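You operate a simulated robot arm through the tools that you are given. There is no shell and no other tool.

Carry out the task below with a simulated robot arm. There is one attempt and no reset: what you move stays moved.

Task
Finish the corner: one long rivet through the bracket into the cross tube.
Fine: keep it clamped for that; then orange riveter back and both clamp levers loose. Set down upright: orange riveter.
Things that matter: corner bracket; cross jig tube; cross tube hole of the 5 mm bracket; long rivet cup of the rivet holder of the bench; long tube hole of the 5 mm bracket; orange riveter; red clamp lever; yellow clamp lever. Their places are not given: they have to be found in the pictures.

The check looks at the end state, three seconds after you hand in, the way a careful person would. Anything else that was tipped, shoved, dropped, spilled or broken makes it a failure.

Robot
A 7-joint arm with a two-finger parallel gripper, fixed in place. Base frame: the origin is at the foot of the arm, x ahead of it, y to its left, z up; the work surface is at about z = 900. Readings come in mm, rad, newtons and seconds.
With the tool pointing down near the work surface it reaches from about 240 to 680 mm from the base axis. Its first joint turns from -1.152 to 1.152 rad. Payload 2.4 kg.
The tool frame sits at the grasp point between the pads (the TCP): z along the fingers, y along the line on which they close. The tips reach 30 mm beyond it. The gripper opens to 94 mm. The fingers are 28 mm wide and 10 mm thick; the gripper's body (50 by 96 mm) begins 55 mm behind the TCP.
Orientation is that of the tool frame in the base frame, as [roll, pitch, yaw] about the fixed x, y, z axes, in that order (R = Rz(yaw) Ry(pitch) Rx(roll)). With the fingers straight down and closing along the base's y, the tool's x points along the base's -x, its y along +y and its z along -z.

Tools
- The arm moves only by the tool nudge_tool. Its argument "series" is text: rows parted by semicolons, each of 7 numbers parted by spaces: the shift along the tool's x, y, z in mm, then the turn, a rotation vector about the tool's x, y, z in rad, then the finger opening in mm, from 0 to 94. In form: tx ty tz rx ry rz hand; .... A call has 1 to 20 rows; each row shifts and turns the commanded pose from where the row before left it, along the tool's axes as they then stand. Each row takes 0.2 s and may step no farther than 50 mm and 0.15 rad from the row before; otherwise, or with a gripper value out of range, the whole call is refused. A pose out of reach is approached as far as the arm can. The call stops where the force on the tool passes 40 N (or 10 N more than at its start, if that is more) or the arm is blocked; 0.2 s more then pass. Each finger travels about 153 mm/s and halts on what it meets, pressing with about 21 N; the grip force reading is that of the motor and also rises with nothing between the fingers. The clock runs only during rows and for 0.2 s after the last one: add rows that do not move to give the fingers time. It gives the time, the measured TCP pose, the force on the tool (base axes), the opening and the grip force at its end, in the units of the frame above (readings bear some noise), with the torque about the TCP (base axes, N m) and any sound that the robot's microphone picked up.
- Cameras (640 x 400 px; columns grow to the right, rows downward): "scene" is fixed at [42.4, 476.1, 1448.3]; the picture's right is [-0.65, -0.76, 0.00], its down [-0.34, 0.29, -0.89] and it looks along [0.68, -0.58, -0.45] (base axes); focal length 308 px, centre (320, 200). "wrist" rides on the gripper at [76, 14, -103] in the tool frame; the picture's right is [-0.18, 0.98, 0.00], its down [-0.75, -0.14, -0.64] and it looks along [-0.63, -0.12, 0.77] (tool axes); focal length 243 px, centre (320, 200).
- get_image(camera): a new picture of that camera. The clock stands still meanwhile.
- locate(camera, pixels): for up to 12 pixels [column, row] of the newest picture of that camera ("zoom" is the newest enlarged one), the place [x, y, z] in the base frame of the surface seen there, good to about 2 mm, but the place of the scene camera against the robot may be out by one fixed shift of up to 12 mm in any direction. The clock stands still meanwhile.
- inspect(camera, box): a new picture of the part [left, top, right, bottom] of that camera's present view, enlarged. The clock stands still meanwhile.
- hand_in(): hands the job in; it is judged then, once.

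Leave the gripper open and the arm clear of the work at the hand-in unless told otherwise.

The tools are called after "Call:" as a command line: name --argument value ..., lists and objects as JSON in quotes. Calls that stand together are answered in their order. nudge_tool: Moves the arm, as the interface text tells. Its arguments: {"type":"object","properties":{"series":{"type":"string"}},"required":["series"]} The other tools are called the same way: get_image (camera) takes a picture; locate (camera, pixels) gives the place of the surface under pixels of a picture; inspect (camera, box) takes an enlarged picture of a part of a camera's view; hand_in () hands the job in.

At the start:

```text
time: 0.0
eef_pos: [452.2, 52.4, 1258.1]
tool_rot: [3.14, 0.002, 3.14]
contact_force: [0.4, 0.1, -0.2]
moment: [0.01, 0.01, 0.02]
opening: 94.1
gripper_force: 0.0
```

scene: 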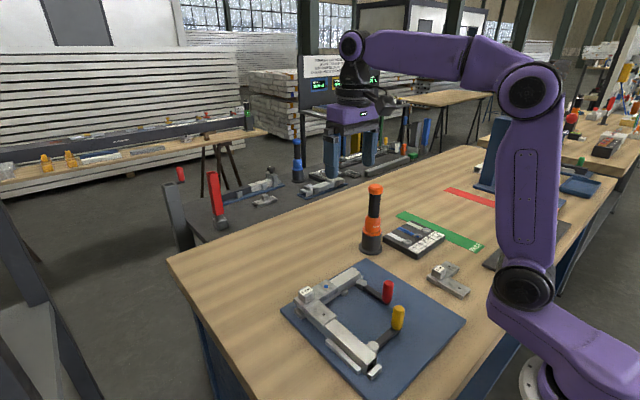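
wrist: 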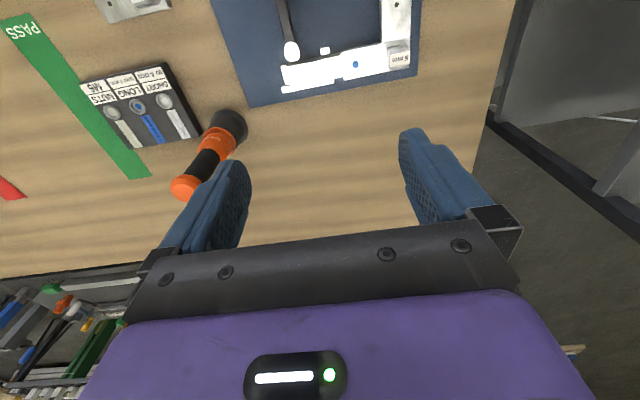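

I see the blue jig board with tubes, the red and yellow levers, the orange riveter standing, and a rivet tray. I'll enlarge these regions first.

Call:
inspect --camera "scene" --box '[270, 250, 480, 400]'

Call:
inspect --camera "scene" --box '[340, 170, 500, 300]'

Call:
inspect --camera "wrist" --box '[200, 0, 440, 120]'

Call:
inspect --camera "wrist" --box '[60, 40, 260, 210]'

```text
2.67 times, centred on (375, 325) of scene
```

zoom: 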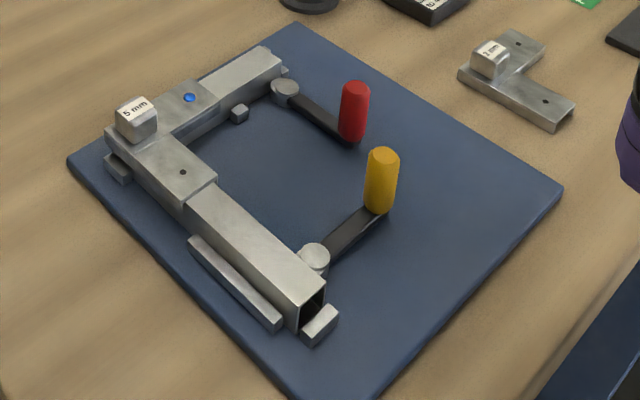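

```text
3.08 times, centred on (420, 235) of scene
```

zoom: 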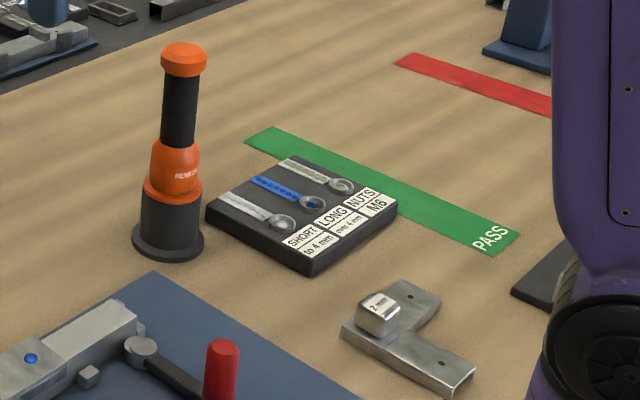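

```text
2.67 times, centred on (320, 60) of wrist
```

zoom: 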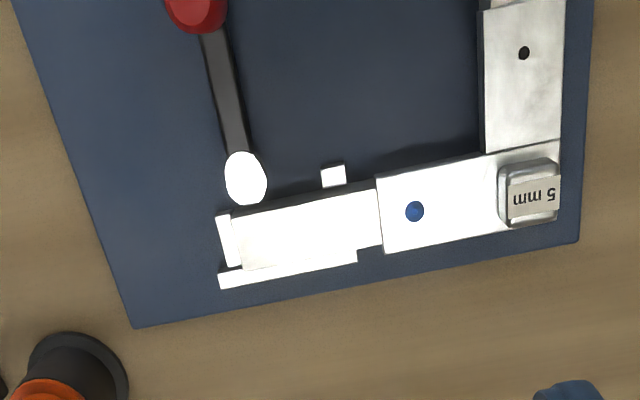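

```text
2.35 times, centred on (160, 125) of wrist
```

zoom: 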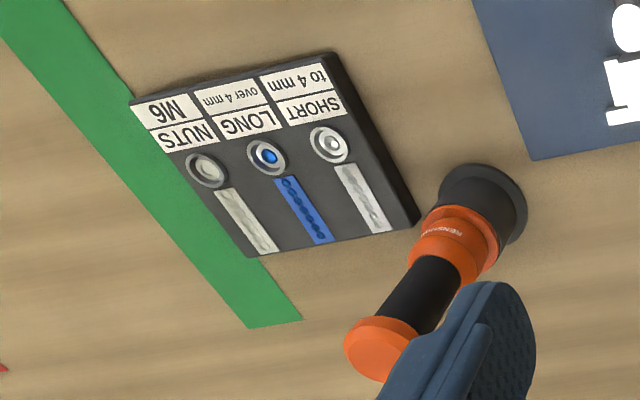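

The empty hole of the 5 mm bracket and the one with a blue rivet are both visible. Next I measure positions, using both cameras.

Call:
get_image --camera "wrist"

Call:
get_image --camera "scene"

Call:
locate --camera "wrist" --pixels '[[355, 64], [396, 5], [399, 58], [292, 50], [290, 88], [138, 106], [164, 101], [112, 112], [240, 120], [180, 187], [215, 140], [330, 100]]'

Call:
locate --camera "scene" --pixels '[[332, 287], [330, 315], [306, 292], [375, 190], [372, 250], [388, 287], [398, 312], [378, 340], [364, 284], [421, 236], [411, 242], [360, 360]]'

```text
taken
```

wrist: 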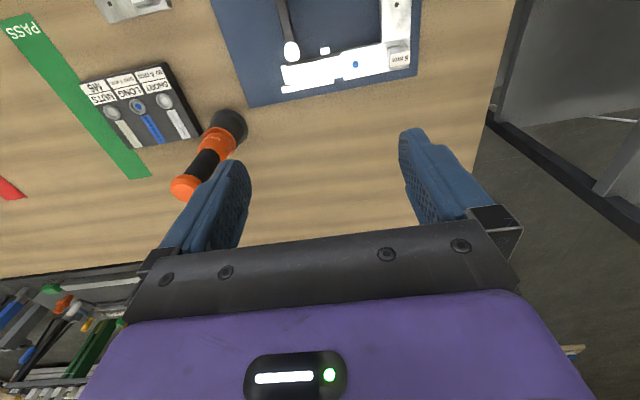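

```text
taken
```

scene: 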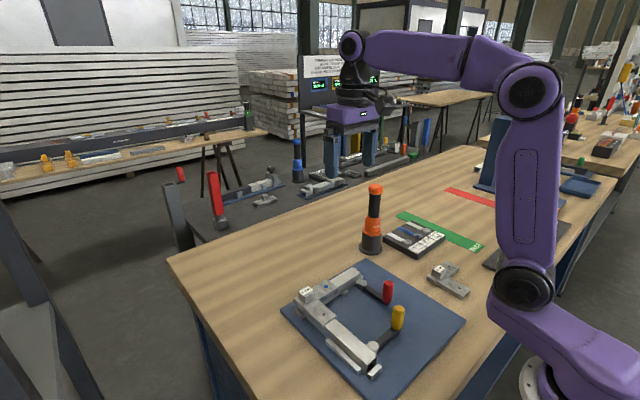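

```text
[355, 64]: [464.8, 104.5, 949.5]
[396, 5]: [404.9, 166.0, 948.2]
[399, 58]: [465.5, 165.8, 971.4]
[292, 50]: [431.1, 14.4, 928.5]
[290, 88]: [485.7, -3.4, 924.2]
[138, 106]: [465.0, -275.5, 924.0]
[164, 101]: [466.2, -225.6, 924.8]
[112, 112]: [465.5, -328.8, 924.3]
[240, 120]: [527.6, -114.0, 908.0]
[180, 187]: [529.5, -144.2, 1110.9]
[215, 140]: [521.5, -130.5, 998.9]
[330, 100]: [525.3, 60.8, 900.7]
```

```text
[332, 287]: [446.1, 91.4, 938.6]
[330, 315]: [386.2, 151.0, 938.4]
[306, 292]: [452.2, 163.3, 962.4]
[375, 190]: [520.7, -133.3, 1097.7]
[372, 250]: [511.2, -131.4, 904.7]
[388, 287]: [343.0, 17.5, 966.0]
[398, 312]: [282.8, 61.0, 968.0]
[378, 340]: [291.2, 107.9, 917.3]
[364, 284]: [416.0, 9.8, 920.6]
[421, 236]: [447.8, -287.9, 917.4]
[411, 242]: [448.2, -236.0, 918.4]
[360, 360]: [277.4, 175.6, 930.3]
```

The wrist view shows the jig only at its top edge (empty hole near [396, 5]). I'll move the gripper back towards the base and tilt it so the wrist camera looks down on the jig. This stays well above everything.

Call:
nudge_tool --series "30 9.5 14.5 0 0 0 94; 30 9.5 14.5 0 0 0 94; 30 9.5 14.5 0 0 0 94; 30 9.5 14.5 0 0 0 94; 0 0 0 0 0.15 0 94; 0 0 0 0 0.15 0 94; 0 0 0 0 0.15 0 94; 0 0 0 0 0 0 94"

Call:
get_image --camera "wrist"

Call:
get_image --camera "scene"

```text
time: 1.8
eef_pos: [333.9, 89.9, 1198.5]
tool_rot: [3.14, -0.451, 3.141]
contact_force: [0.2, -0.1, -0.7]
moment: [-0.04, -0.01, -0.01]
opening: 94.1
gripper_force: 0.1
```

```text
taken
```

wrist: 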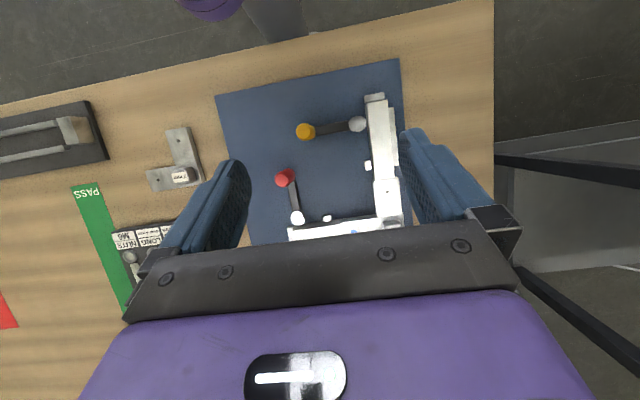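

```text
taken
```

scene: 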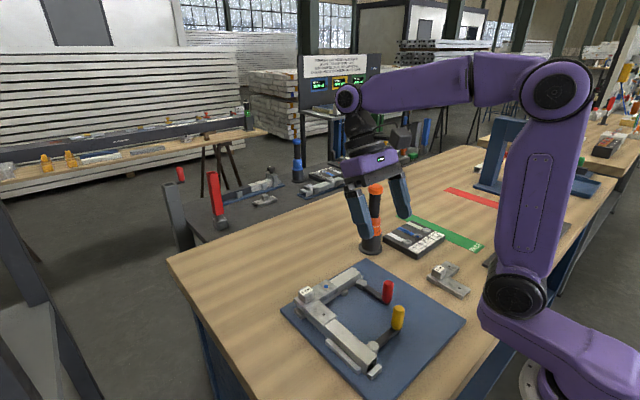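

Now the whole jig is in view from above. I'll enlarge it for detail, including the lever pivots and the tube ends.

Call:
inspect --camera "wrist" --box '[260, 80, 420, 240]'

Call:
inspect --camera "scene" --box '[280, 255, 380, 345]'

Call:
inspect --camera "scene" --box '[340, 270, 420, 390]'

Call:
inspect --camera "scene" --box '[295, 45, 395, 115]'

```text
2.50 times, centred on (340, 160) of wrist
```

zoom: 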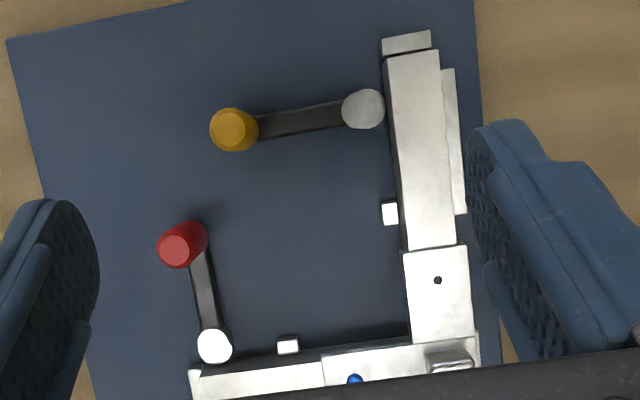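

```text
4.44 times, centred on (330, 300) of scene
```

zoom: 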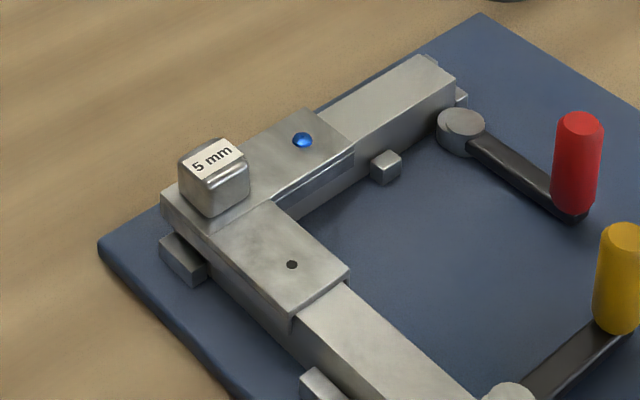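

```text
3.33 times, centred on (380, 330) of scene
```

zoom: 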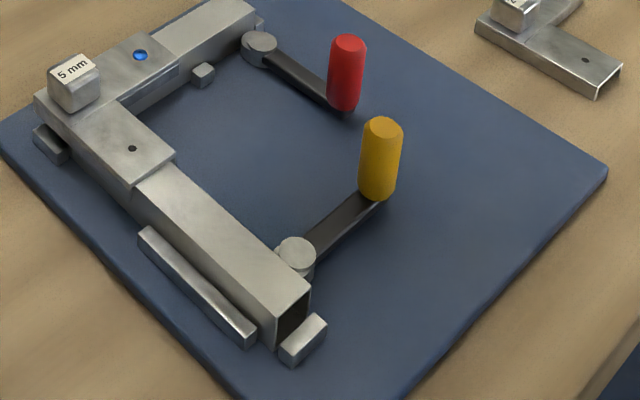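

```text
5.71 times, centred on (345, 80) of scene
```

zoom: 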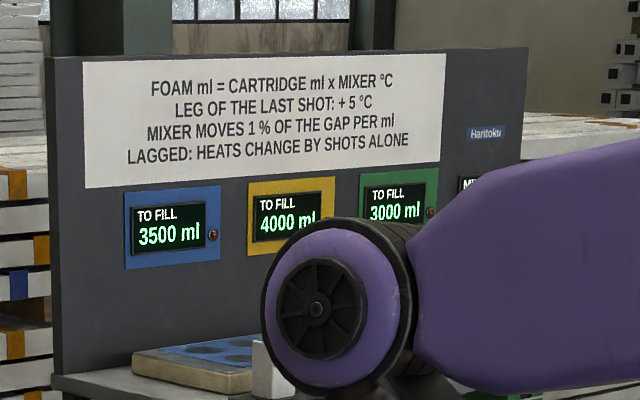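

The levers' cams press against the tubes, and the empty hole shows at about (387, 192) in the wrist view. I'll take a tighter zoom and locate key points from it.

Call:
inspect --camera "wrist" --box '[260, 80, 420, 240]'

Call:
locate --camera "zoom" --pixels '[[437, 280], [355, 379], [232, 128], [180, 249], [363, 108], [213, 345], [405, 260], [470, 260], [425, 160], [280, 120], [210, 290], [389, 213]]'

Call:
locate --camera "wrist" --pixels '[[387, 192], [380, 98], [370, 94], [366, 166], [327, 218], [130, 257], [183, 176], [217, 96], [398, 60]]'

```text
2.50 times, centred on (340, 160) of wrist
```

zoom: 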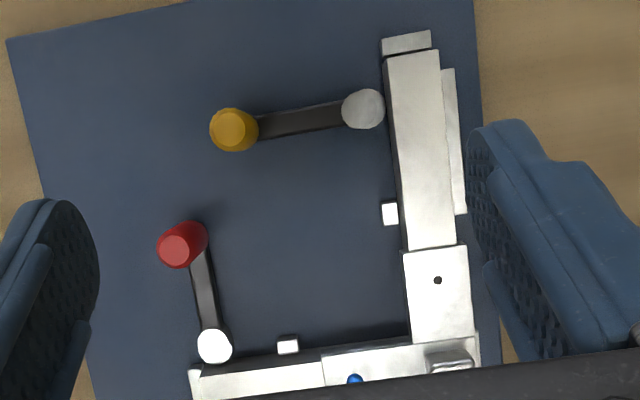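

```text
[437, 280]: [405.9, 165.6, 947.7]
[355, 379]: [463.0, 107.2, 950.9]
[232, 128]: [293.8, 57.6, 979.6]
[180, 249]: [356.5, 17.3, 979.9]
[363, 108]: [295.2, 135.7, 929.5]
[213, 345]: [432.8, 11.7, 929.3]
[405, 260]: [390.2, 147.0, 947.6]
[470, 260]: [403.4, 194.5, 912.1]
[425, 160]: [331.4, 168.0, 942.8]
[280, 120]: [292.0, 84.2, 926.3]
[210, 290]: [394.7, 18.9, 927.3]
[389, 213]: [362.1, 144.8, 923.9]
```

```text
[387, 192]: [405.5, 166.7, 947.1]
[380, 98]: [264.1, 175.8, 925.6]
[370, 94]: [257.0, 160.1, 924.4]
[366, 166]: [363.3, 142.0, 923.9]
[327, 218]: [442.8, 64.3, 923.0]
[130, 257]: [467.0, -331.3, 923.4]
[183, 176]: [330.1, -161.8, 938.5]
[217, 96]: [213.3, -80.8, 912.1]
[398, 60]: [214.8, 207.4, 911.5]
```

The wrist camera gives: empty hole ≈ (406, 166, 948), long rivet cup ≈ (465, -275, 924), riveter at ≈ (525, -137). Next I un-tilt, move across at height, and tilt outward to look at the riveter from the side.

Call:
nudge_tool --series "0 0 0 0 -0.15 0 94; 0 0 0 0 -0.15 0 94; 0 0 0 0 -0.15 0 94; -16 -45.4 0 0 0 0 94; -16 -45.4 0 0 0 0 94; -16 -45.4 0 0 0 0 94; -16 -45.4 0 0 0 0 94; -16 -45.4 0 0 0 0 94; 0 0 30 0 -0.131 0 94; 0 0 20 0 -0.131 0 94; 0 0 0 0 -0.131 0 94; 0 0 0 0 -0.131 0 94; 0 0 0 0 -0.131 0 94; 0 0 0 0 -0.131 0 94; 0 0 0 0 0 0 94"

Call:
get_image --camera "wrist"

Call:
get_image --camera "scene"

```text
time: 5.0
eef_pos: [415.9, -135.9, 1150.2]
tool_rot: [3.14, 0.788, 3.137]
contact_force: [-1.1, 0.4, 0.2]
moment: [-0.01, 0.02, -0.05]
opening: 93.9
gripper_force: 0.1
```

```text
taken
```

wrist: 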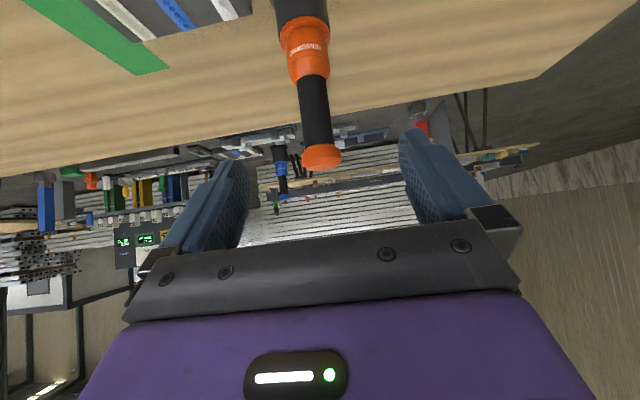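

```text
taken
```

scene: 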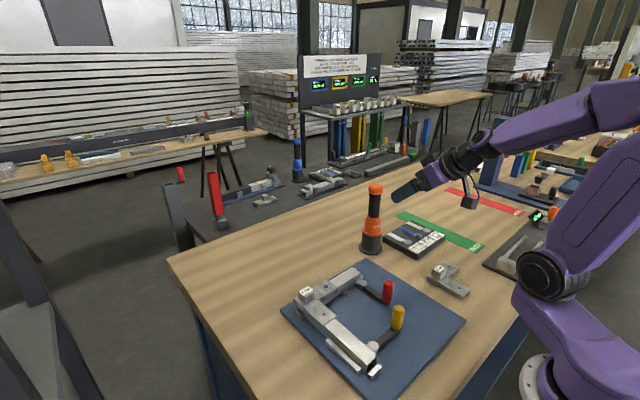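

The riveter is seen upside down (the camera is inverted): cap near (320, 158), black grip, orange body, black foot at the top. I'll measure its edges.

Call:
inspect --camera "wrist" --box '[240, 0, 400, 180]'

Call:
locate --camera "wrist" --pixels '[[321, 164], [321, 152], [320, 143], [316, 110], [312, 82], [302, 110], [330, 110], [309, 70], [305, 40], [301, 10], [278, 10], [326, 10]]'

Call:
inspect --camera "scene" --box '[350, 175, 450, 265]'

```text
2.22 times, centred on (320, 90) of wrist
```

zoom: 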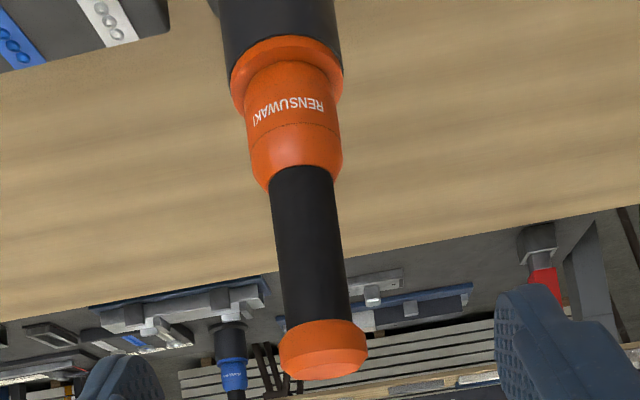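

```text
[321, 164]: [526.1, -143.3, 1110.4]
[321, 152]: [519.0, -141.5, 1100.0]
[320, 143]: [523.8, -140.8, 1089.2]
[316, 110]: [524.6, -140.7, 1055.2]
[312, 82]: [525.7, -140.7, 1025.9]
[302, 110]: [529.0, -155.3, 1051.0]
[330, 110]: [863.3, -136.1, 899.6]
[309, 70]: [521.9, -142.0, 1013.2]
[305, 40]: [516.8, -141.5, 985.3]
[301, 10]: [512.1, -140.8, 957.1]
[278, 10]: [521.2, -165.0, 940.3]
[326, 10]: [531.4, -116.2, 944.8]
```

```text
4.44 times, centred on (400, 220) of scene
```

zoom: 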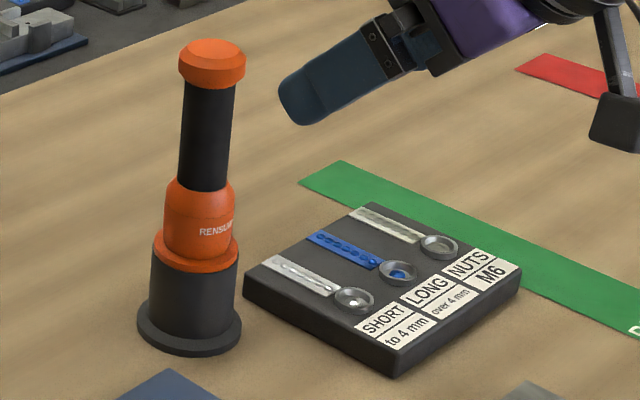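

Riveter axis ≈ (537, -141), black grip from z≈1022 to 1085, with a wider cap above. I'll grip the black section at about 60° tilt. First I tilt more and line up about 110 mm back along the approach line.

Call:
nudge_tool --series "0 0 0 0 -0.125 0 94; 0 0 0 0 -0.125 0 94; 11 -2.6 22 0 0 0 94; 11 -2.5 22 0 0 0 94; 0 0 0 0 0 0 94"

Call:
get_image --camera "wrist"

Call:
get_image --camera "scene"

```text
time: 6.2
eef_pos: [438.9, -136.0, 1104.6]
tool_rot: [3.111, 0.954, 3.134]
contact_force: [0.3, 1.1, -0.5]
moment: [-0.01, 0.02, 0.03]
opening: 94.1
gripper_force: 0.0
out of reach, approached as far as the arm can: row 2
```

```text
taken
```

wrist: 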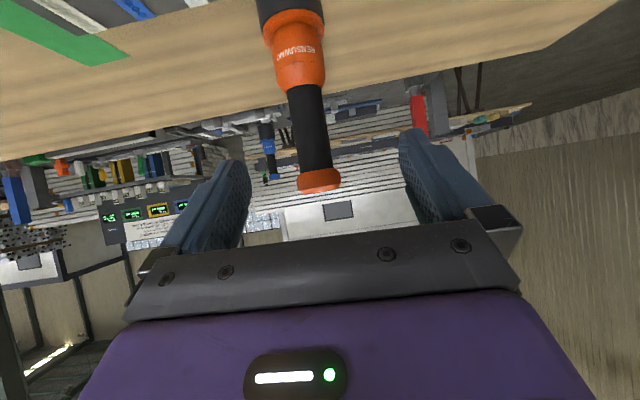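

```text
taken
```

scene: 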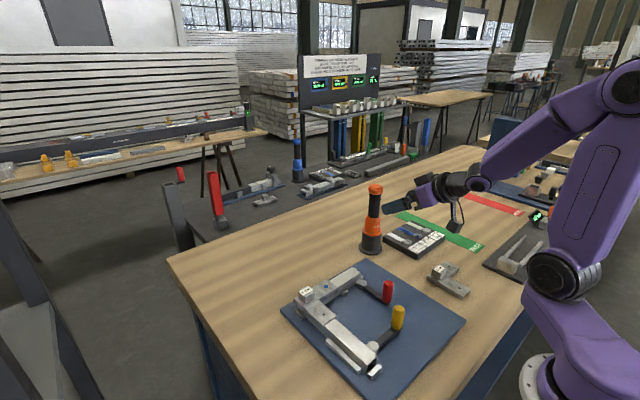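

The arm could not reach the full tilt here (limit about 0.95). I'll back off to a tilt of about 0.75 and grip nearer the fingertips. First I'll back out and read the pose.

Call:
nudge_tool --series "0 0 -30 0 0.1 0 94; 0 0 -20 0 0.1 0 94; 0 0 0 0 0 0 94; 0 0 0 0 0 0 94"

```text
time: 7.2
eef_pos: [411.8, -129.7, 1125.0]
tool_rot: [3.082, 0.834, -3.139]
contact_force: [-0.1, 0.1, -0.2]
moment: [-0.02, 0.0, -0.01]
opening: 94.2
gripper_force: 0.0
out of reach, approached as far as the arm can: row 1, 2
```

Still limited here. I'll reduce the tilt to about 0.6 and rise, then check whether the roll recovers by itself.

Call:
nudge_tool --series "0 0 -20 0 0.12 0 94; 0 0 -20 0 0.12 0 94; 0 0 0 0 0 0 94; 0 0 0 0 0 0 94"

```text
time: 8.2
eef_pos: [392.1, -128.0, 1148.7]
tool_rot: [3.069, 0.661, -3.119]
contact_force: [-0.4, -0.3, 0.1]
moment: [-0.02, -0.01, 0.02]
opening: 93.9
gripper_force: 0.1
out of reach, approached as far as the arm can: row 1
```

The radial-outward tilt is limited near the base. I'll instead turn the gripper 90° so it tilts sideways (pointing towards -y), which keeps the wrist at a comfortable radius. First I straighten it and rise.

Call:
nudge_tool --series "0 0 0 0 0.132 0 94; 0 0 0 0 0.132 0 94; 0 0 0 0 0.132 0 94; 0 0 0 0 0.132 0 94; 0 0 0 0 0.132 0 94; 0 0 0 0.07 0 0.02 94; -20 20 -20 0 0 0 94; -20 30 -20 0 0 0 94; -20 30 0 0 0 0 94; 0 0 0 0 0 0 94"

```text
time: 10.4
eef_pos: [449.9, -43.5, 1187.7]
tool_rot: [-3.131, -0.001, -3.095]
contact_force: [0.0, 1.3, -0.4]
moment: [-0.02, 0.0, -0.01]
opening: 94.1
gripper_force: 0.0
```

Upright again. Now I turn about the tool's z by about +1.62 rad to see whether the wrist allows it.

Call:
nudge_tool --series "0 0 0 -0.01 0 0.147 94; 0 0 0 0 0 0.147 94; 0 0 0 0 0 0.147 94; 0 0 0 0 0 0.147 94; 0 0 0 0 0 0.147 94; 0 0 0 0 0 0.147 94; 0 0 0 0 0 0.147 94; 0 0 0 0 0 0.147 94; 0 0 0 0 0 0.147 94; 0 0 0 0 0 0.147 94; 0 0 0 0 0 0.147 94; 0 0 0 0 0 0 94"

```text
time: 13.0
eef_pos: [448.8, -45.1, 1187.3]
tool_rot: [3.14, 0.004, 1.571]
contact_force: [-0.3, 1.3, 0.0]
moment: [0.0, 0.0, 0.02]
opening: 93.8
gripper_force: 0.1
```

The turn worked. Now I tilt 1.0 rad so the fingers point towards -y and down, while shifting to x = 537 in line with the riveter, about 120 mm back.

Call:
nudge_tool --series "0 12.6 0 0 -0.143 0 94; 0 12.6 0 0 -0.143 0 94; 0 12.6 0 0 -0.143 0 94; 0 12.6 0 0 -0.143 0 94; 0 12.6 0 0 -0.143 0 94; 0 12.6 0 0 -0.143 0 94; 0 12.6 0 0 -0.142 0 94; 30.4 0 16.5 0 0 0 94; 30.3 0 16.5 0 0 0 94; 0 0 0 0 0 0 94; 0 0 0 0 0 0 94"

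Call:
get_image --camera "wrist"

Call:
get_image --camera "scene"

```text
time: 15.4
eef_pos: [537.2, -39.7, 1119.4]
tool_rot: [3.138, 1.001, 1.569]
contact_force: [-0.2, 1.0, -0.1]
moment: [-0.04, -0.03, 0.0]
opening: 94.1
gripper_force: 0.0
```

```text
taken
```

wrist: 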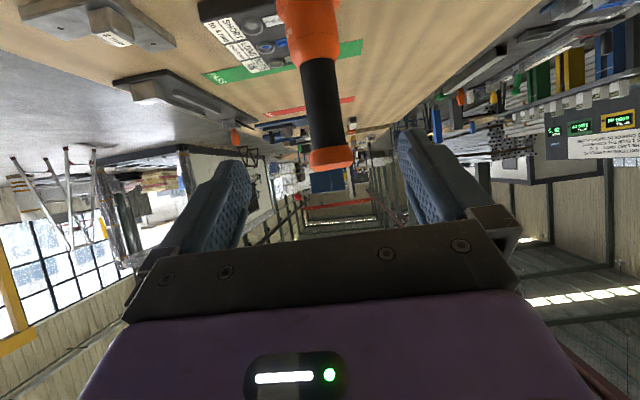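

```text
taken
```

scene: 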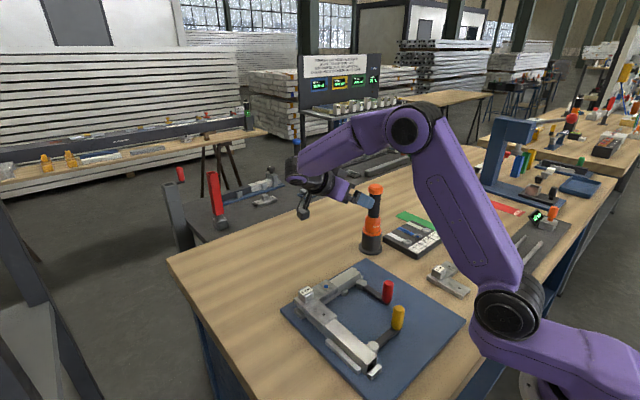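

That reached the pose exactly. I'll measure the riveter from this side.

Call:
locate --camera "wrist" --pixels '[[331, 165], [330, 155], [328, 146], [323, 110], [318, 80], [303, 100], [340, 100], [315, 60], [308, 30], [305, 5]]'

Call:
inspect --camera "wrist" --box '[240, 0, 400, 180]'

```text
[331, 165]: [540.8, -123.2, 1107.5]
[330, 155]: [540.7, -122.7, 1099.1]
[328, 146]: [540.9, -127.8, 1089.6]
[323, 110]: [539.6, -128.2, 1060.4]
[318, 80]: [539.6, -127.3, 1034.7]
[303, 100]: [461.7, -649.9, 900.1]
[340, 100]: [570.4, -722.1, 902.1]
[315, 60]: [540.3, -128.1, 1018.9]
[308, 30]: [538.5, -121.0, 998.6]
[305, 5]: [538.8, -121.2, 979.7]
```

```text
2.22 times, centred on (320, 90) of wrist
```

zoom: 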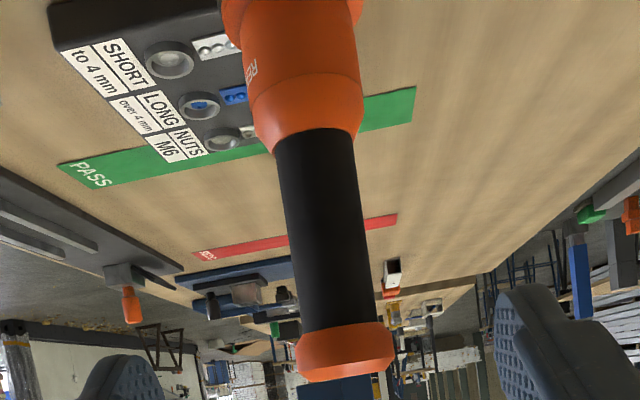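

Riveter axis refined to ≈ (538.3, -141.3). I'll approach along the fingers to the black grip at z≈1051, with the gripper still open.

Call:
nudge_tool --series "0.7 0.3 30.6 0 0 0 94; 0.7 0.3 30.6 0 0 0 94; 0.7 0.3 30.6 0 0 0 94; 0.6 0.2 30.6 0 0 0 94; 0 0 0 0 0 0 94; 0 0 0 0 0 0 94"

Call:
get_image --camera "wrist"

Call:
inspect --camera "scene" --box '[290, 160, 450, 270]'

```text
time: 16.8
eef_pos: [537.1, -141.8, 1050.4]
tool_rot: [3.139, 1.001, 1.569]
contact_force: [0.0, 0.5, -0.4]
moment: [-0.02, 0.01, 0.01]
opening: 93.8
gripper_force: 0.1
```

```text
taken
```

wrist: 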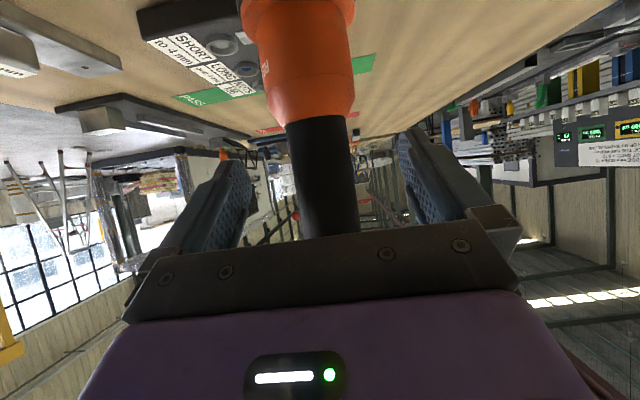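

```text
3.64 times, centred on (370, 215) of scene
```

zoom: 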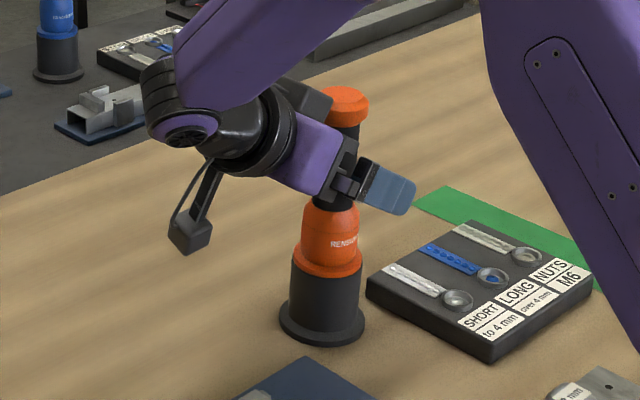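

The fingers straddle the black grip at the right height. I shift 1 mm and close.

Call:
nudge_tool --series "0 1 0 0 0 0 94; 0 0 0 0 0 0 60; 0 0 0 0 0 0 40; 0 0 0 0 0 0 30; 0 0 0 0 0 0 20; 0 0 0 0 0 0 10; 0 0 0 0 0 0 10"

Call:
get_image --camera "wrist"

Call:
inspect --camera "scene" --box '[290, 160, 450, 270]'

```text
time: 18.4
eef_pos: [538.6, -141.5, 1049.6]
tool_rot: [3.138, 1.005, 1.568]
contact_force: [1.6, 0.3, 1.9]
moment: [-0.05, -0.01, 0.03]
opening: 36.1
gripper_force: 20.5
```

```text
taken
```

wrist: 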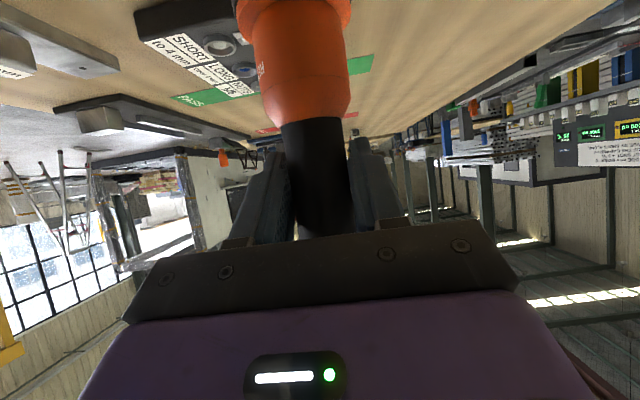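

```text
3.64 times, centred on (370, 215) of scene
```

zoom: 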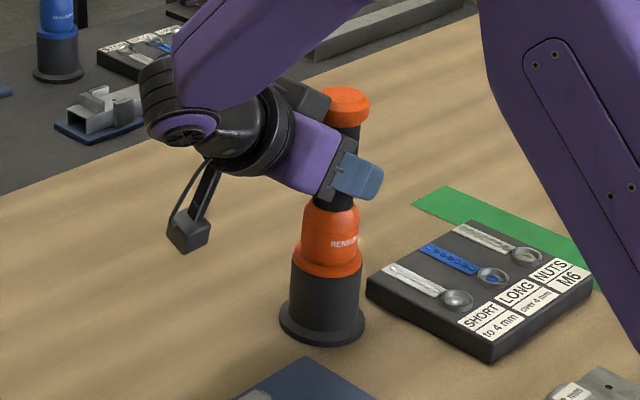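

The fingers closed at 36 mm. I want to be sure they hold the black grip and not the cap, so I'll zoom in on both views.

Call:
inspect --camera "wrist" --box '[220, 80, 420, 240]'

Call:
inspect --camera "scene" --box '[345, 175, 405, 245]'

```text
2.50 times, centred on (320, 160) of wrist
```

zoom: 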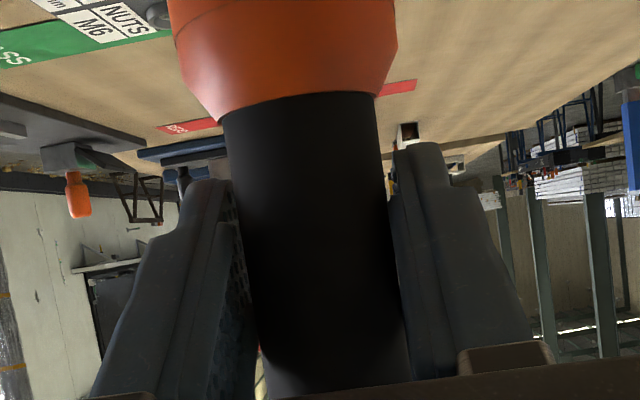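

```text
5.71 times, centred on (375, 210) of scene
```

zoom: 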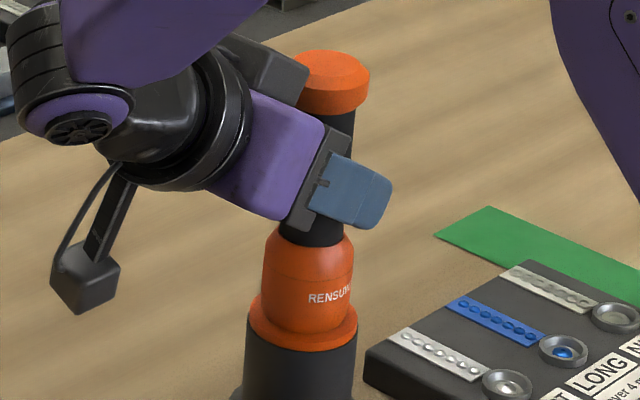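

The pads are clearly on the black grip, between the orange body and the cap. Now I lift straight up 60 mm and watch the force.

Call:
nudge_tool --series "-8.4 0 -5.4 0 0 0 10; -8.4 0 -5.4 0 0 0 10; -16.9 0 -10.7 0 0 0 10; -16.9 0 -10.7 0 0 0 10; 0 0 0 0 0 0 10"

Call:
get_image --camera "wrist"

Call:
inspect --camera "scene" --box '[300, 140, 460, 270]'

```text
time: 19.6
eef_pos: [540.5, -140.8, 1109.6]
tool_rot: [3.139, 1.003, 1.572]
contact_force: [-0.1, -0.5, -4.3]
moment: [0.0, -0.02, 0.02]
opening: 36.1
gripper_force: 20.6
```

```text
taken
```

wrist: 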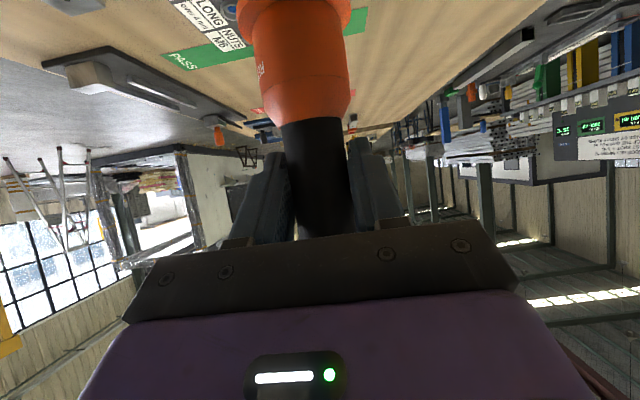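

```text
3.08 times, centred on (380, 205) of scene
```

zoom: 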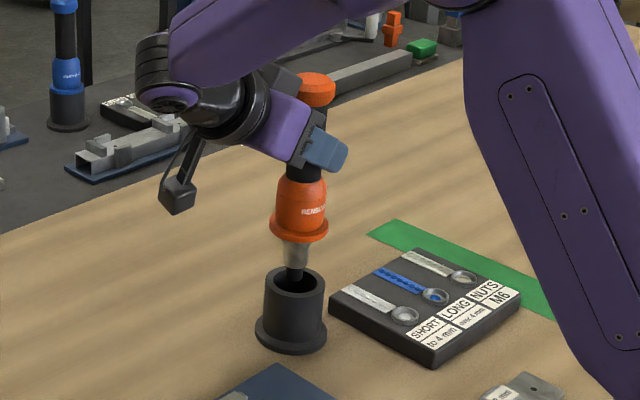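

The black foot is a stand; the riveter lifted out of it with a grey nose and black tip. I lift further, then measure the nose and the stand's centre.

Call:
nudge_tool --series "-16.9 0 -10.7 0 0 0 10; -16.9 0 -10.7 0 0 0 10; -16.9 0 -10.7 0 0 0 10; 0 0 0 0 0 0 10"

Call:
inspect --camera "scene" --box '[330, 120, 430, 260]'

Call:
get_image --camera "wrist"

```text
time: 20.6
eef_pos: [541.6, -142.4, 1169.3]
tool_rot: [3.139, 1.003, 1.568]
contact_force: [0.6, -0.6, -4.5]
moment: [0.0, 0.0, 0.0]
opening: 35.7
gripper_force: 20.9
```

```text
2.86 times, centred on (380, 190) of scene
```

zoom: 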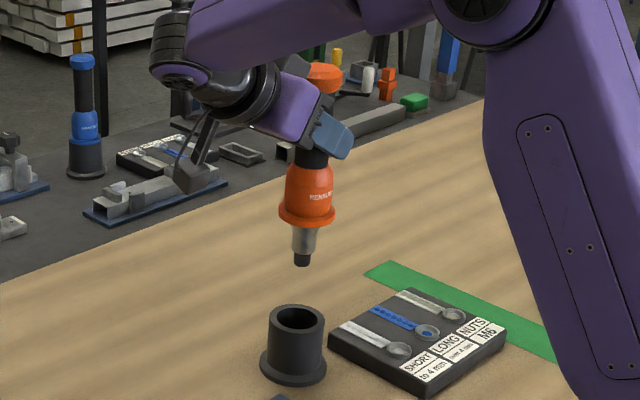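

```text
taken
```

wrist: 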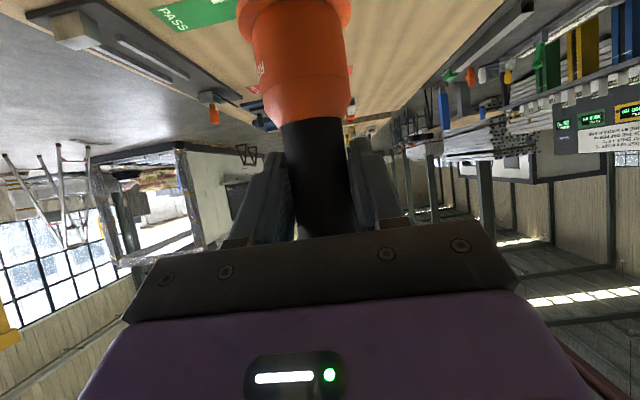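

I'll locate the nose and the cups in the same scene zoom, so the camera shift cancels out.

Call:
locate --camera "zoom" --pixels '[[301, 252], [301, 259], [301, 264], [295, 259], [308, 259], [304, 240], [428, 332], [428, 338], [270, 319], [323, 320], [297, 335], [297, 306]]'

Call:
inspect --camera "scene" --box '[360, 190, 400, 230]'

Call:
inspect --camera "scene" --box '[385, 215, 445, 265]'

```text
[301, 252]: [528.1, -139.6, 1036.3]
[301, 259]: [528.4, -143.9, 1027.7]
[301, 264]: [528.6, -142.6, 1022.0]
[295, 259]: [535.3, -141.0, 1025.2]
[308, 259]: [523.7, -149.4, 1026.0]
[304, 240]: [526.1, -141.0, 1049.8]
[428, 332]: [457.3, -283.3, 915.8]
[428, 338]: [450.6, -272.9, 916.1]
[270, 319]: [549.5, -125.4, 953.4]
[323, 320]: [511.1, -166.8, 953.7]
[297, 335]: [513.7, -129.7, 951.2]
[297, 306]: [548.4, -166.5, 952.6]
```

```text
10.00 times, centred on (380, 210) of scene
```

zoom: 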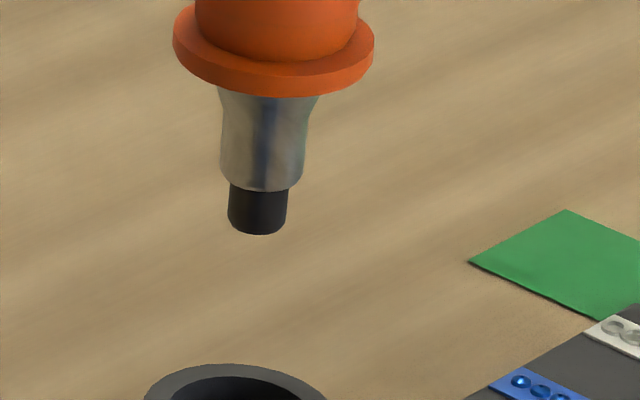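

```text
8.00 times, centred on (415, 240) of scene
```

zoom: 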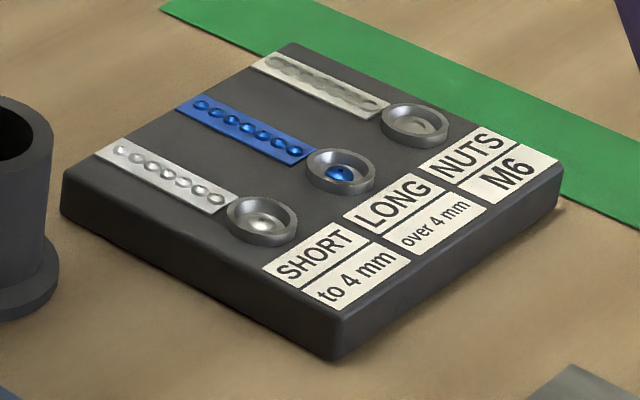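

I'll get the long rivet cup's rim precisely in this zoom (centre near (340, 172)).

Call:
locate --camera "zoom" --pixels '[[307, 164], [375, 172], [341, 150], [341, 189], [340, 174], [315, 154], [368, 184], [228, 214], [297, 224], [262, 198], [262, 238], [262, 220]]'

Call:
inspect --camera "scene" --box '[360, 190, 400, 230]'

Call:
locate --camera "zoom" --pixels '[[258, 228], [258, 210], [231, 210], [285, 210], [262, 180], [262, 150], [225, 150], [300, 150], [270, 80], [180, 50], [366, 50]]'

```text
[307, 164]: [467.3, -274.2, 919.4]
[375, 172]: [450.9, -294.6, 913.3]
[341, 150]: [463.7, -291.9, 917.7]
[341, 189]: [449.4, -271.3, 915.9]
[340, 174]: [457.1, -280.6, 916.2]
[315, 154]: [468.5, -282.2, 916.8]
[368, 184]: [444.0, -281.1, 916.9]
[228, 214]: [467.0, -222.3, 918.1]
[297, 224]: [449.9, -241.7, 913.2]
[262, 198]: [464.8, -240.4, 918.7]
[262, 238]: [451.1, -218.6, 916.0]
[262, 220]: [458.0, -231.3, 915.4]
```

```text
10.00 times, centred on (380, 210) of scene
```

zoom: 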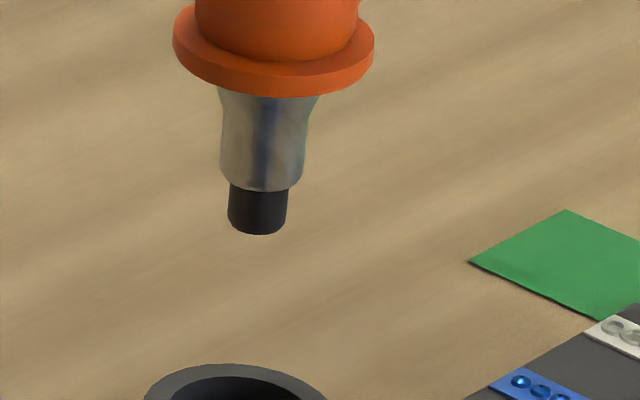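

```text
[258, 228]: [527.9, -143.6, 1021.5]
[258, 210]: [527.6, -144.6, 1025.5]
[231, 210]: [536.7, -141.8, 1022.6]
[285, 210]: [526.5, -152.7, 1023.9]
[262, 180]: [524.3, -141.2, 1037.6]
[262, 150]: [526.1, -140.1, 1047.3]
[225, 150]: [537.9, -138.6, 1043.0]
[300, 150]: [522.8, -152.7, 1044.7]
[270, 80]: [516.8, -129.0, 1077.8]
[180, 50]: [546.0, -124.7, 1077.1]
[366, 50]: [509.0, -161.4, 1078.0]
```

Nose axis and cup centre in the scene frame differ by about (-74, -134) mm. I'll move across by that at height, then lower until the tip is about 25 mm above the cup and check.

Call:
nudge_tool --series "-14.5 -14.9 22.7 0 0 0 10; -14.5 -14.9 22.7 0 0 0 10; -14.5 -14.9 22.7 0 0 0 10; -14.4 -14.9 22.6 0 0 0 10; -14.4 -14.8 22.6 0 0 0 10; 19.7 0 12.6 0 0 0 10; 19.7 0 12.6 0 0 0 10; 19.7 0 12.6 0 0 0 10; 0 0 0 0 0 0 10; 0 0 0 0 0 0 10"

Call:
inspect --camera "scene" --box '[375, 170, 455, 260]'

Call:
get_image --camera "scene"

```text
time: 22.8
eef_pos: [464.3, -277.4, 1098.0]
tool_rot: [3.138, 1.002, 1.567]
contact_force: [0.8, 0.3, -4.9]
moment: [0.0, -0.01, -0.02]
opening: 35.8
gripper_force: 20.3
```

```text
4.44 times, centred on (415, 215) of scene
```

zoom: 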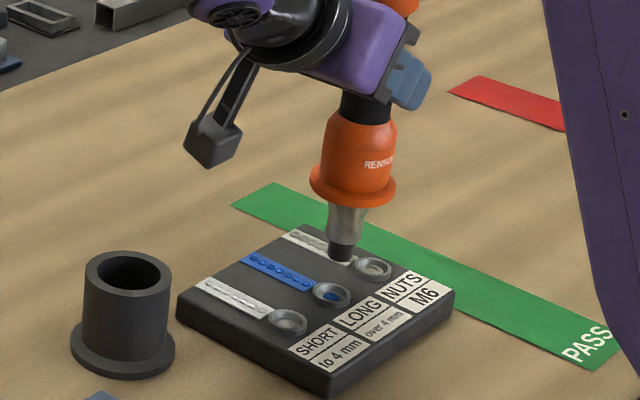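

```text
taken
```

scene: 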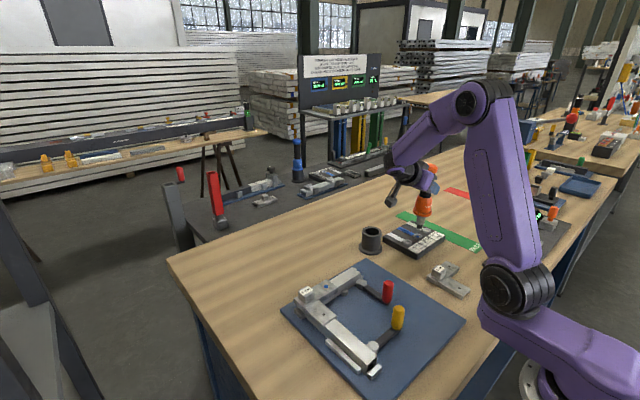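

The nose hangs above the tray. I zoom in to check alignment with the blue (long) cup.

Call:
inspect --camera "scene" --box '[390, 205, 430, 245]'

Call:
locate --camera "zoom" --pixels '[[320, 200]]'

```text
10.00 times, centred on (410, 225) of scene
```

zoom: 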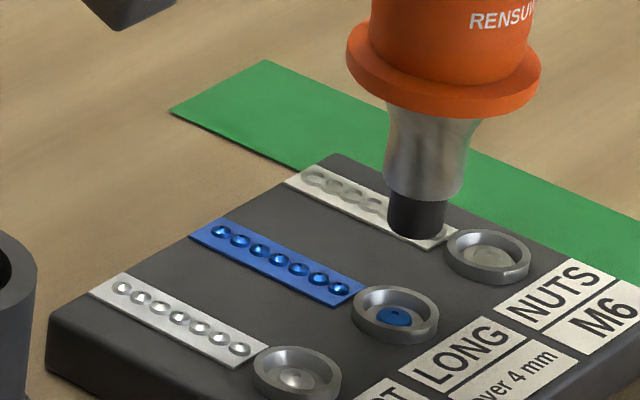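

```text
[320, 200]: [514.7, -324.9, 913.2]
```

Call:
locate --camera "zoom" --pixels '[[415, 234], [417, 220], [391, 218], [445, 222], [395, 317], [352, 305], [438, 320], [395, 287], [395, 343], [425, 160], [386, 160], [467, 160]]'

```text
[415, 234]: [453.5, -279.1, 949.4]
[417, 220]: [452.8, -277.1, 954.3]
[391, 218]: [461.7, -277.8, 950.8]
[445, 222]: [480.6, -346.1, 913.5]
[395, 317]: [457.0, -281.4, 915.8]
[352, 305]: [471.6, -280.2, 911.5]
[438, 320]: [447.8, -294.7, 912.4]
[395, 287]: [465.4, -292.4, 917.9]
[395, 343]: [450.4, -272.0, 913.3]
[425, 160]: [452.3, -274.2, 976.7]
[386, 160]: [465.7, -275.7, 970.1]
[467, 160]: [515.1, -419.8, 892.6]
```

Nose and rivet agree within ~2 mm; in the image the nose is ~2 mm too far right, so I correct by (+1, +1.6) mm and lower 24 mm.

Call:
nudge_tool --series "0.9 1 -1.3 0 0 0 10; 10.1 0 6.5 0 0 0 10; 10.1 0 6.4 0 0 0 10; 0 0 0 0 0 0 10; 0 0 0 0 0 0 10"

Call:
inspect --camera "scene" --box '[390, 205, 430, 245]'

```text
time: 24.0
eef_pos: [467.0, -274.2, 1075.2]
tool_rot: [3.139, 1.001, 1.571]
contact_force: [0.6, -0.1, -3.7]
moment: [0.02, -0.01, -0.02]
opening: 36.0
gripper_force: 21.1
```

```text
10.00 times, centred on (410, 225) of scene
```

zoom: 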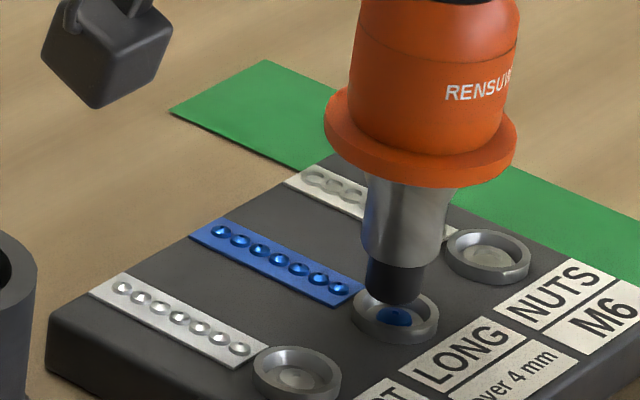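

Very close: the nose is about 1 mm left of centre now. I nudge it back and lower in 3 mm steps into the cup, watching the force.

Call:
nudge_tool --series "-0.4 -0.6 0.6 0 0 0 10; 2.5 0 1.6 0 0 0 10; 2.5 0 1.6 0 0 0 10; 0 0 0 0 0 0 10"

Call:
inspect --camera "scene" --box '[390, 205, 430, 245]'

```text
time: 25.0
eef_pos: [465.5, -276.1, 1069.2]
tool_rot: [3.138, 1.002, 1.569]
contact_force: [0.5, -0.4, -5.2]
moment: [0.03, 0.0, -0.02]
opening: 36.2
gripper_force: 21.1
```

```text
10.00 times, centred on (410, 225) of scene
```

zoom: 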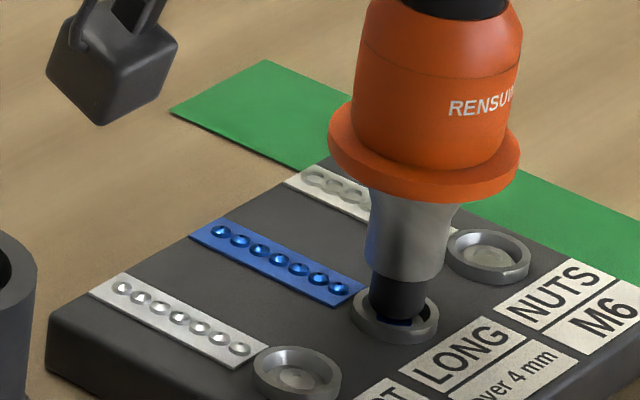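

The tip is centred and just above the rivet. I continue down in 1.5 mm steps.

Call:
nudge_tool --series "1.27 0 0.8 0 0 0 10; 1.27 0 0.8 0 0 0 10; 0 0 0 0 0 0 10"

```text
time: 25.8
eef_pos: [467.0, -276.2, 1067.4]
tool_rot: [3.139, 1.0, 1.568]
contact_force: [-0.2, -0.1, -4.1]
moment: [0.0, 0.04, -0.01]
opening: 35.7
gripper_force: 20.7
```

Call:
nudge_tool --series "1.27 0 0.8 0 0 0 10; 1.27 0 0.8 0 0 0 10; 0 0 0 0 0 0 10"

Call:
inspect --camera "scene" --box '[390, 205, 430, 245]'

```text
time: 26.6
eef_pos: [467.2, -274.5, 1064.0]
tool_rot: [3.138, 1.002, 1.569]
contact_force: [1.0, -1.7, -2.8]
moment: [-0.06, -0.06, 0.0]
opening: 36.0
gripper_force: 21.0
```

```text
10.00 times, centred on (410, 225) of scene
```

zoom: 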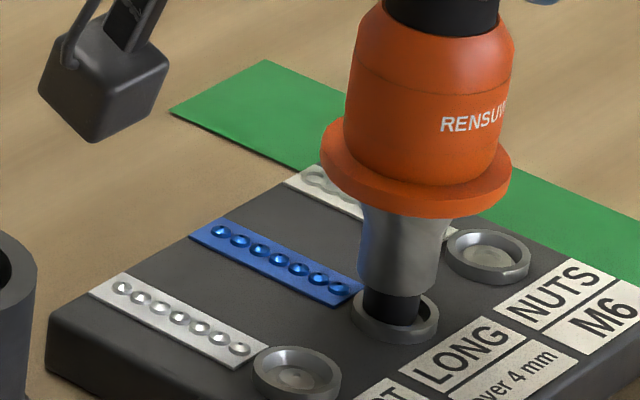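

Slight contact is beginning (weight reading reduced, small sideways force). I continue gently.

Call:
nudge_tool --series "1.27 0 0.8 0 0 0 10; 1.27 0 0.8 0 0 0 10; 0 0 0 0 0 0 10"

Call:
inspect --camera "scene" --box '[390, 205, 430, 245]'

```text
time: 27.4
eef_pos: [464.9, -274.4, 1062.7]
tool_rot: [3.139, 1.004, 1.569]
contact_force: [0.8, -1.9, 0.6]
moment: [-0.15, -0.08, 0.01]
opening: 36.1
gripper_force: 20.8
```

```text
10.00 times, centred on (410, 225) of scene
```

zoom: 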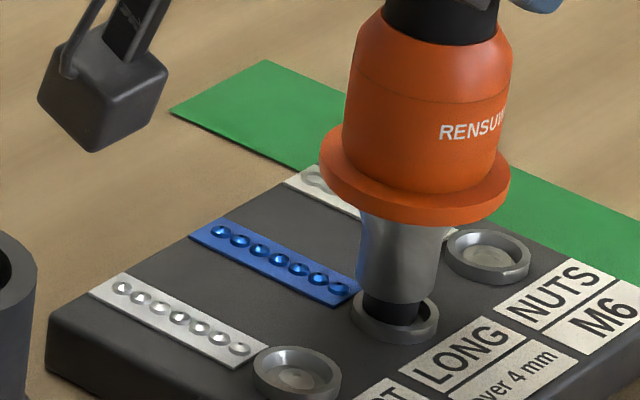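

About 5 N of contact with a slight sideways push towards -y, so I shift 0.8 mm that way and press a little more.

Call:
nudge_tool --series "-0.4 -0.3 0.7 0 0 0 10; 1.27 0 0.8 0 0 0 10; 1.27 0 0.8 0 0 0 10; 0 0 0 0 0 0 10"

Call:
inspect --camera "scene" --box '[390, 205, 430, 245]'

```text
time: 28.4
eef_pos: [465.9, -276.1, 1058.1]
tool_rot: [3.137, 1.003, 1.57]
contact_force: [1.9, 2.1, 4.5]
moment: [0.18, -0.22, 0.04]
opening: 35.8
gripper_force: 20.5
```

```text
10.00 times, centred on (410, 225) of scene
```

zoom: 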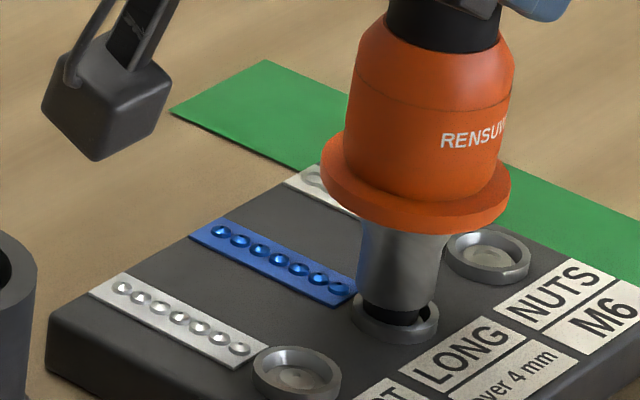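

About 9 N now and the nose is going deeper. I press a bit more and listen for a sound.

Call:
nudge_tool --series "1.27 0 0.8 0 0 0 10; 1.27 0 0.8 0 0 0 10; 0 0 0 0 0 0 10"

Call:
inspect --camera "scene" --box '[390, 205, 430, 245]'

```text
time: 29.2
eef_pos: [466.3, -276.9, 1055.7]
tool_rot: [3.138, 1.004, 1.57]
contact_force: [-0.7, -0.2, 7.5]
moment: [0.06, 0.06, 0.03]
opening: 36.0
gripper_force: 20.8
```

```text
10.00 times, centred on (410, 225) of scene
```

zoom: 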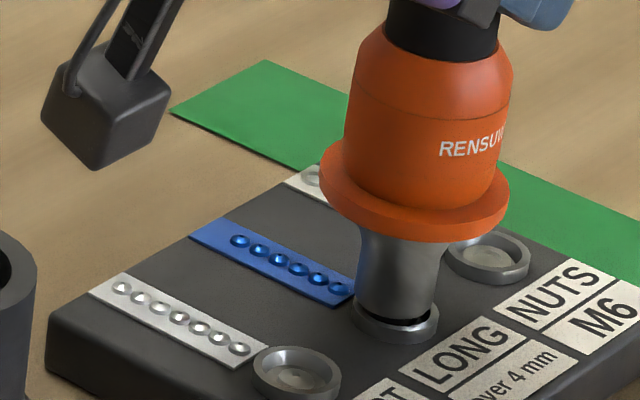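

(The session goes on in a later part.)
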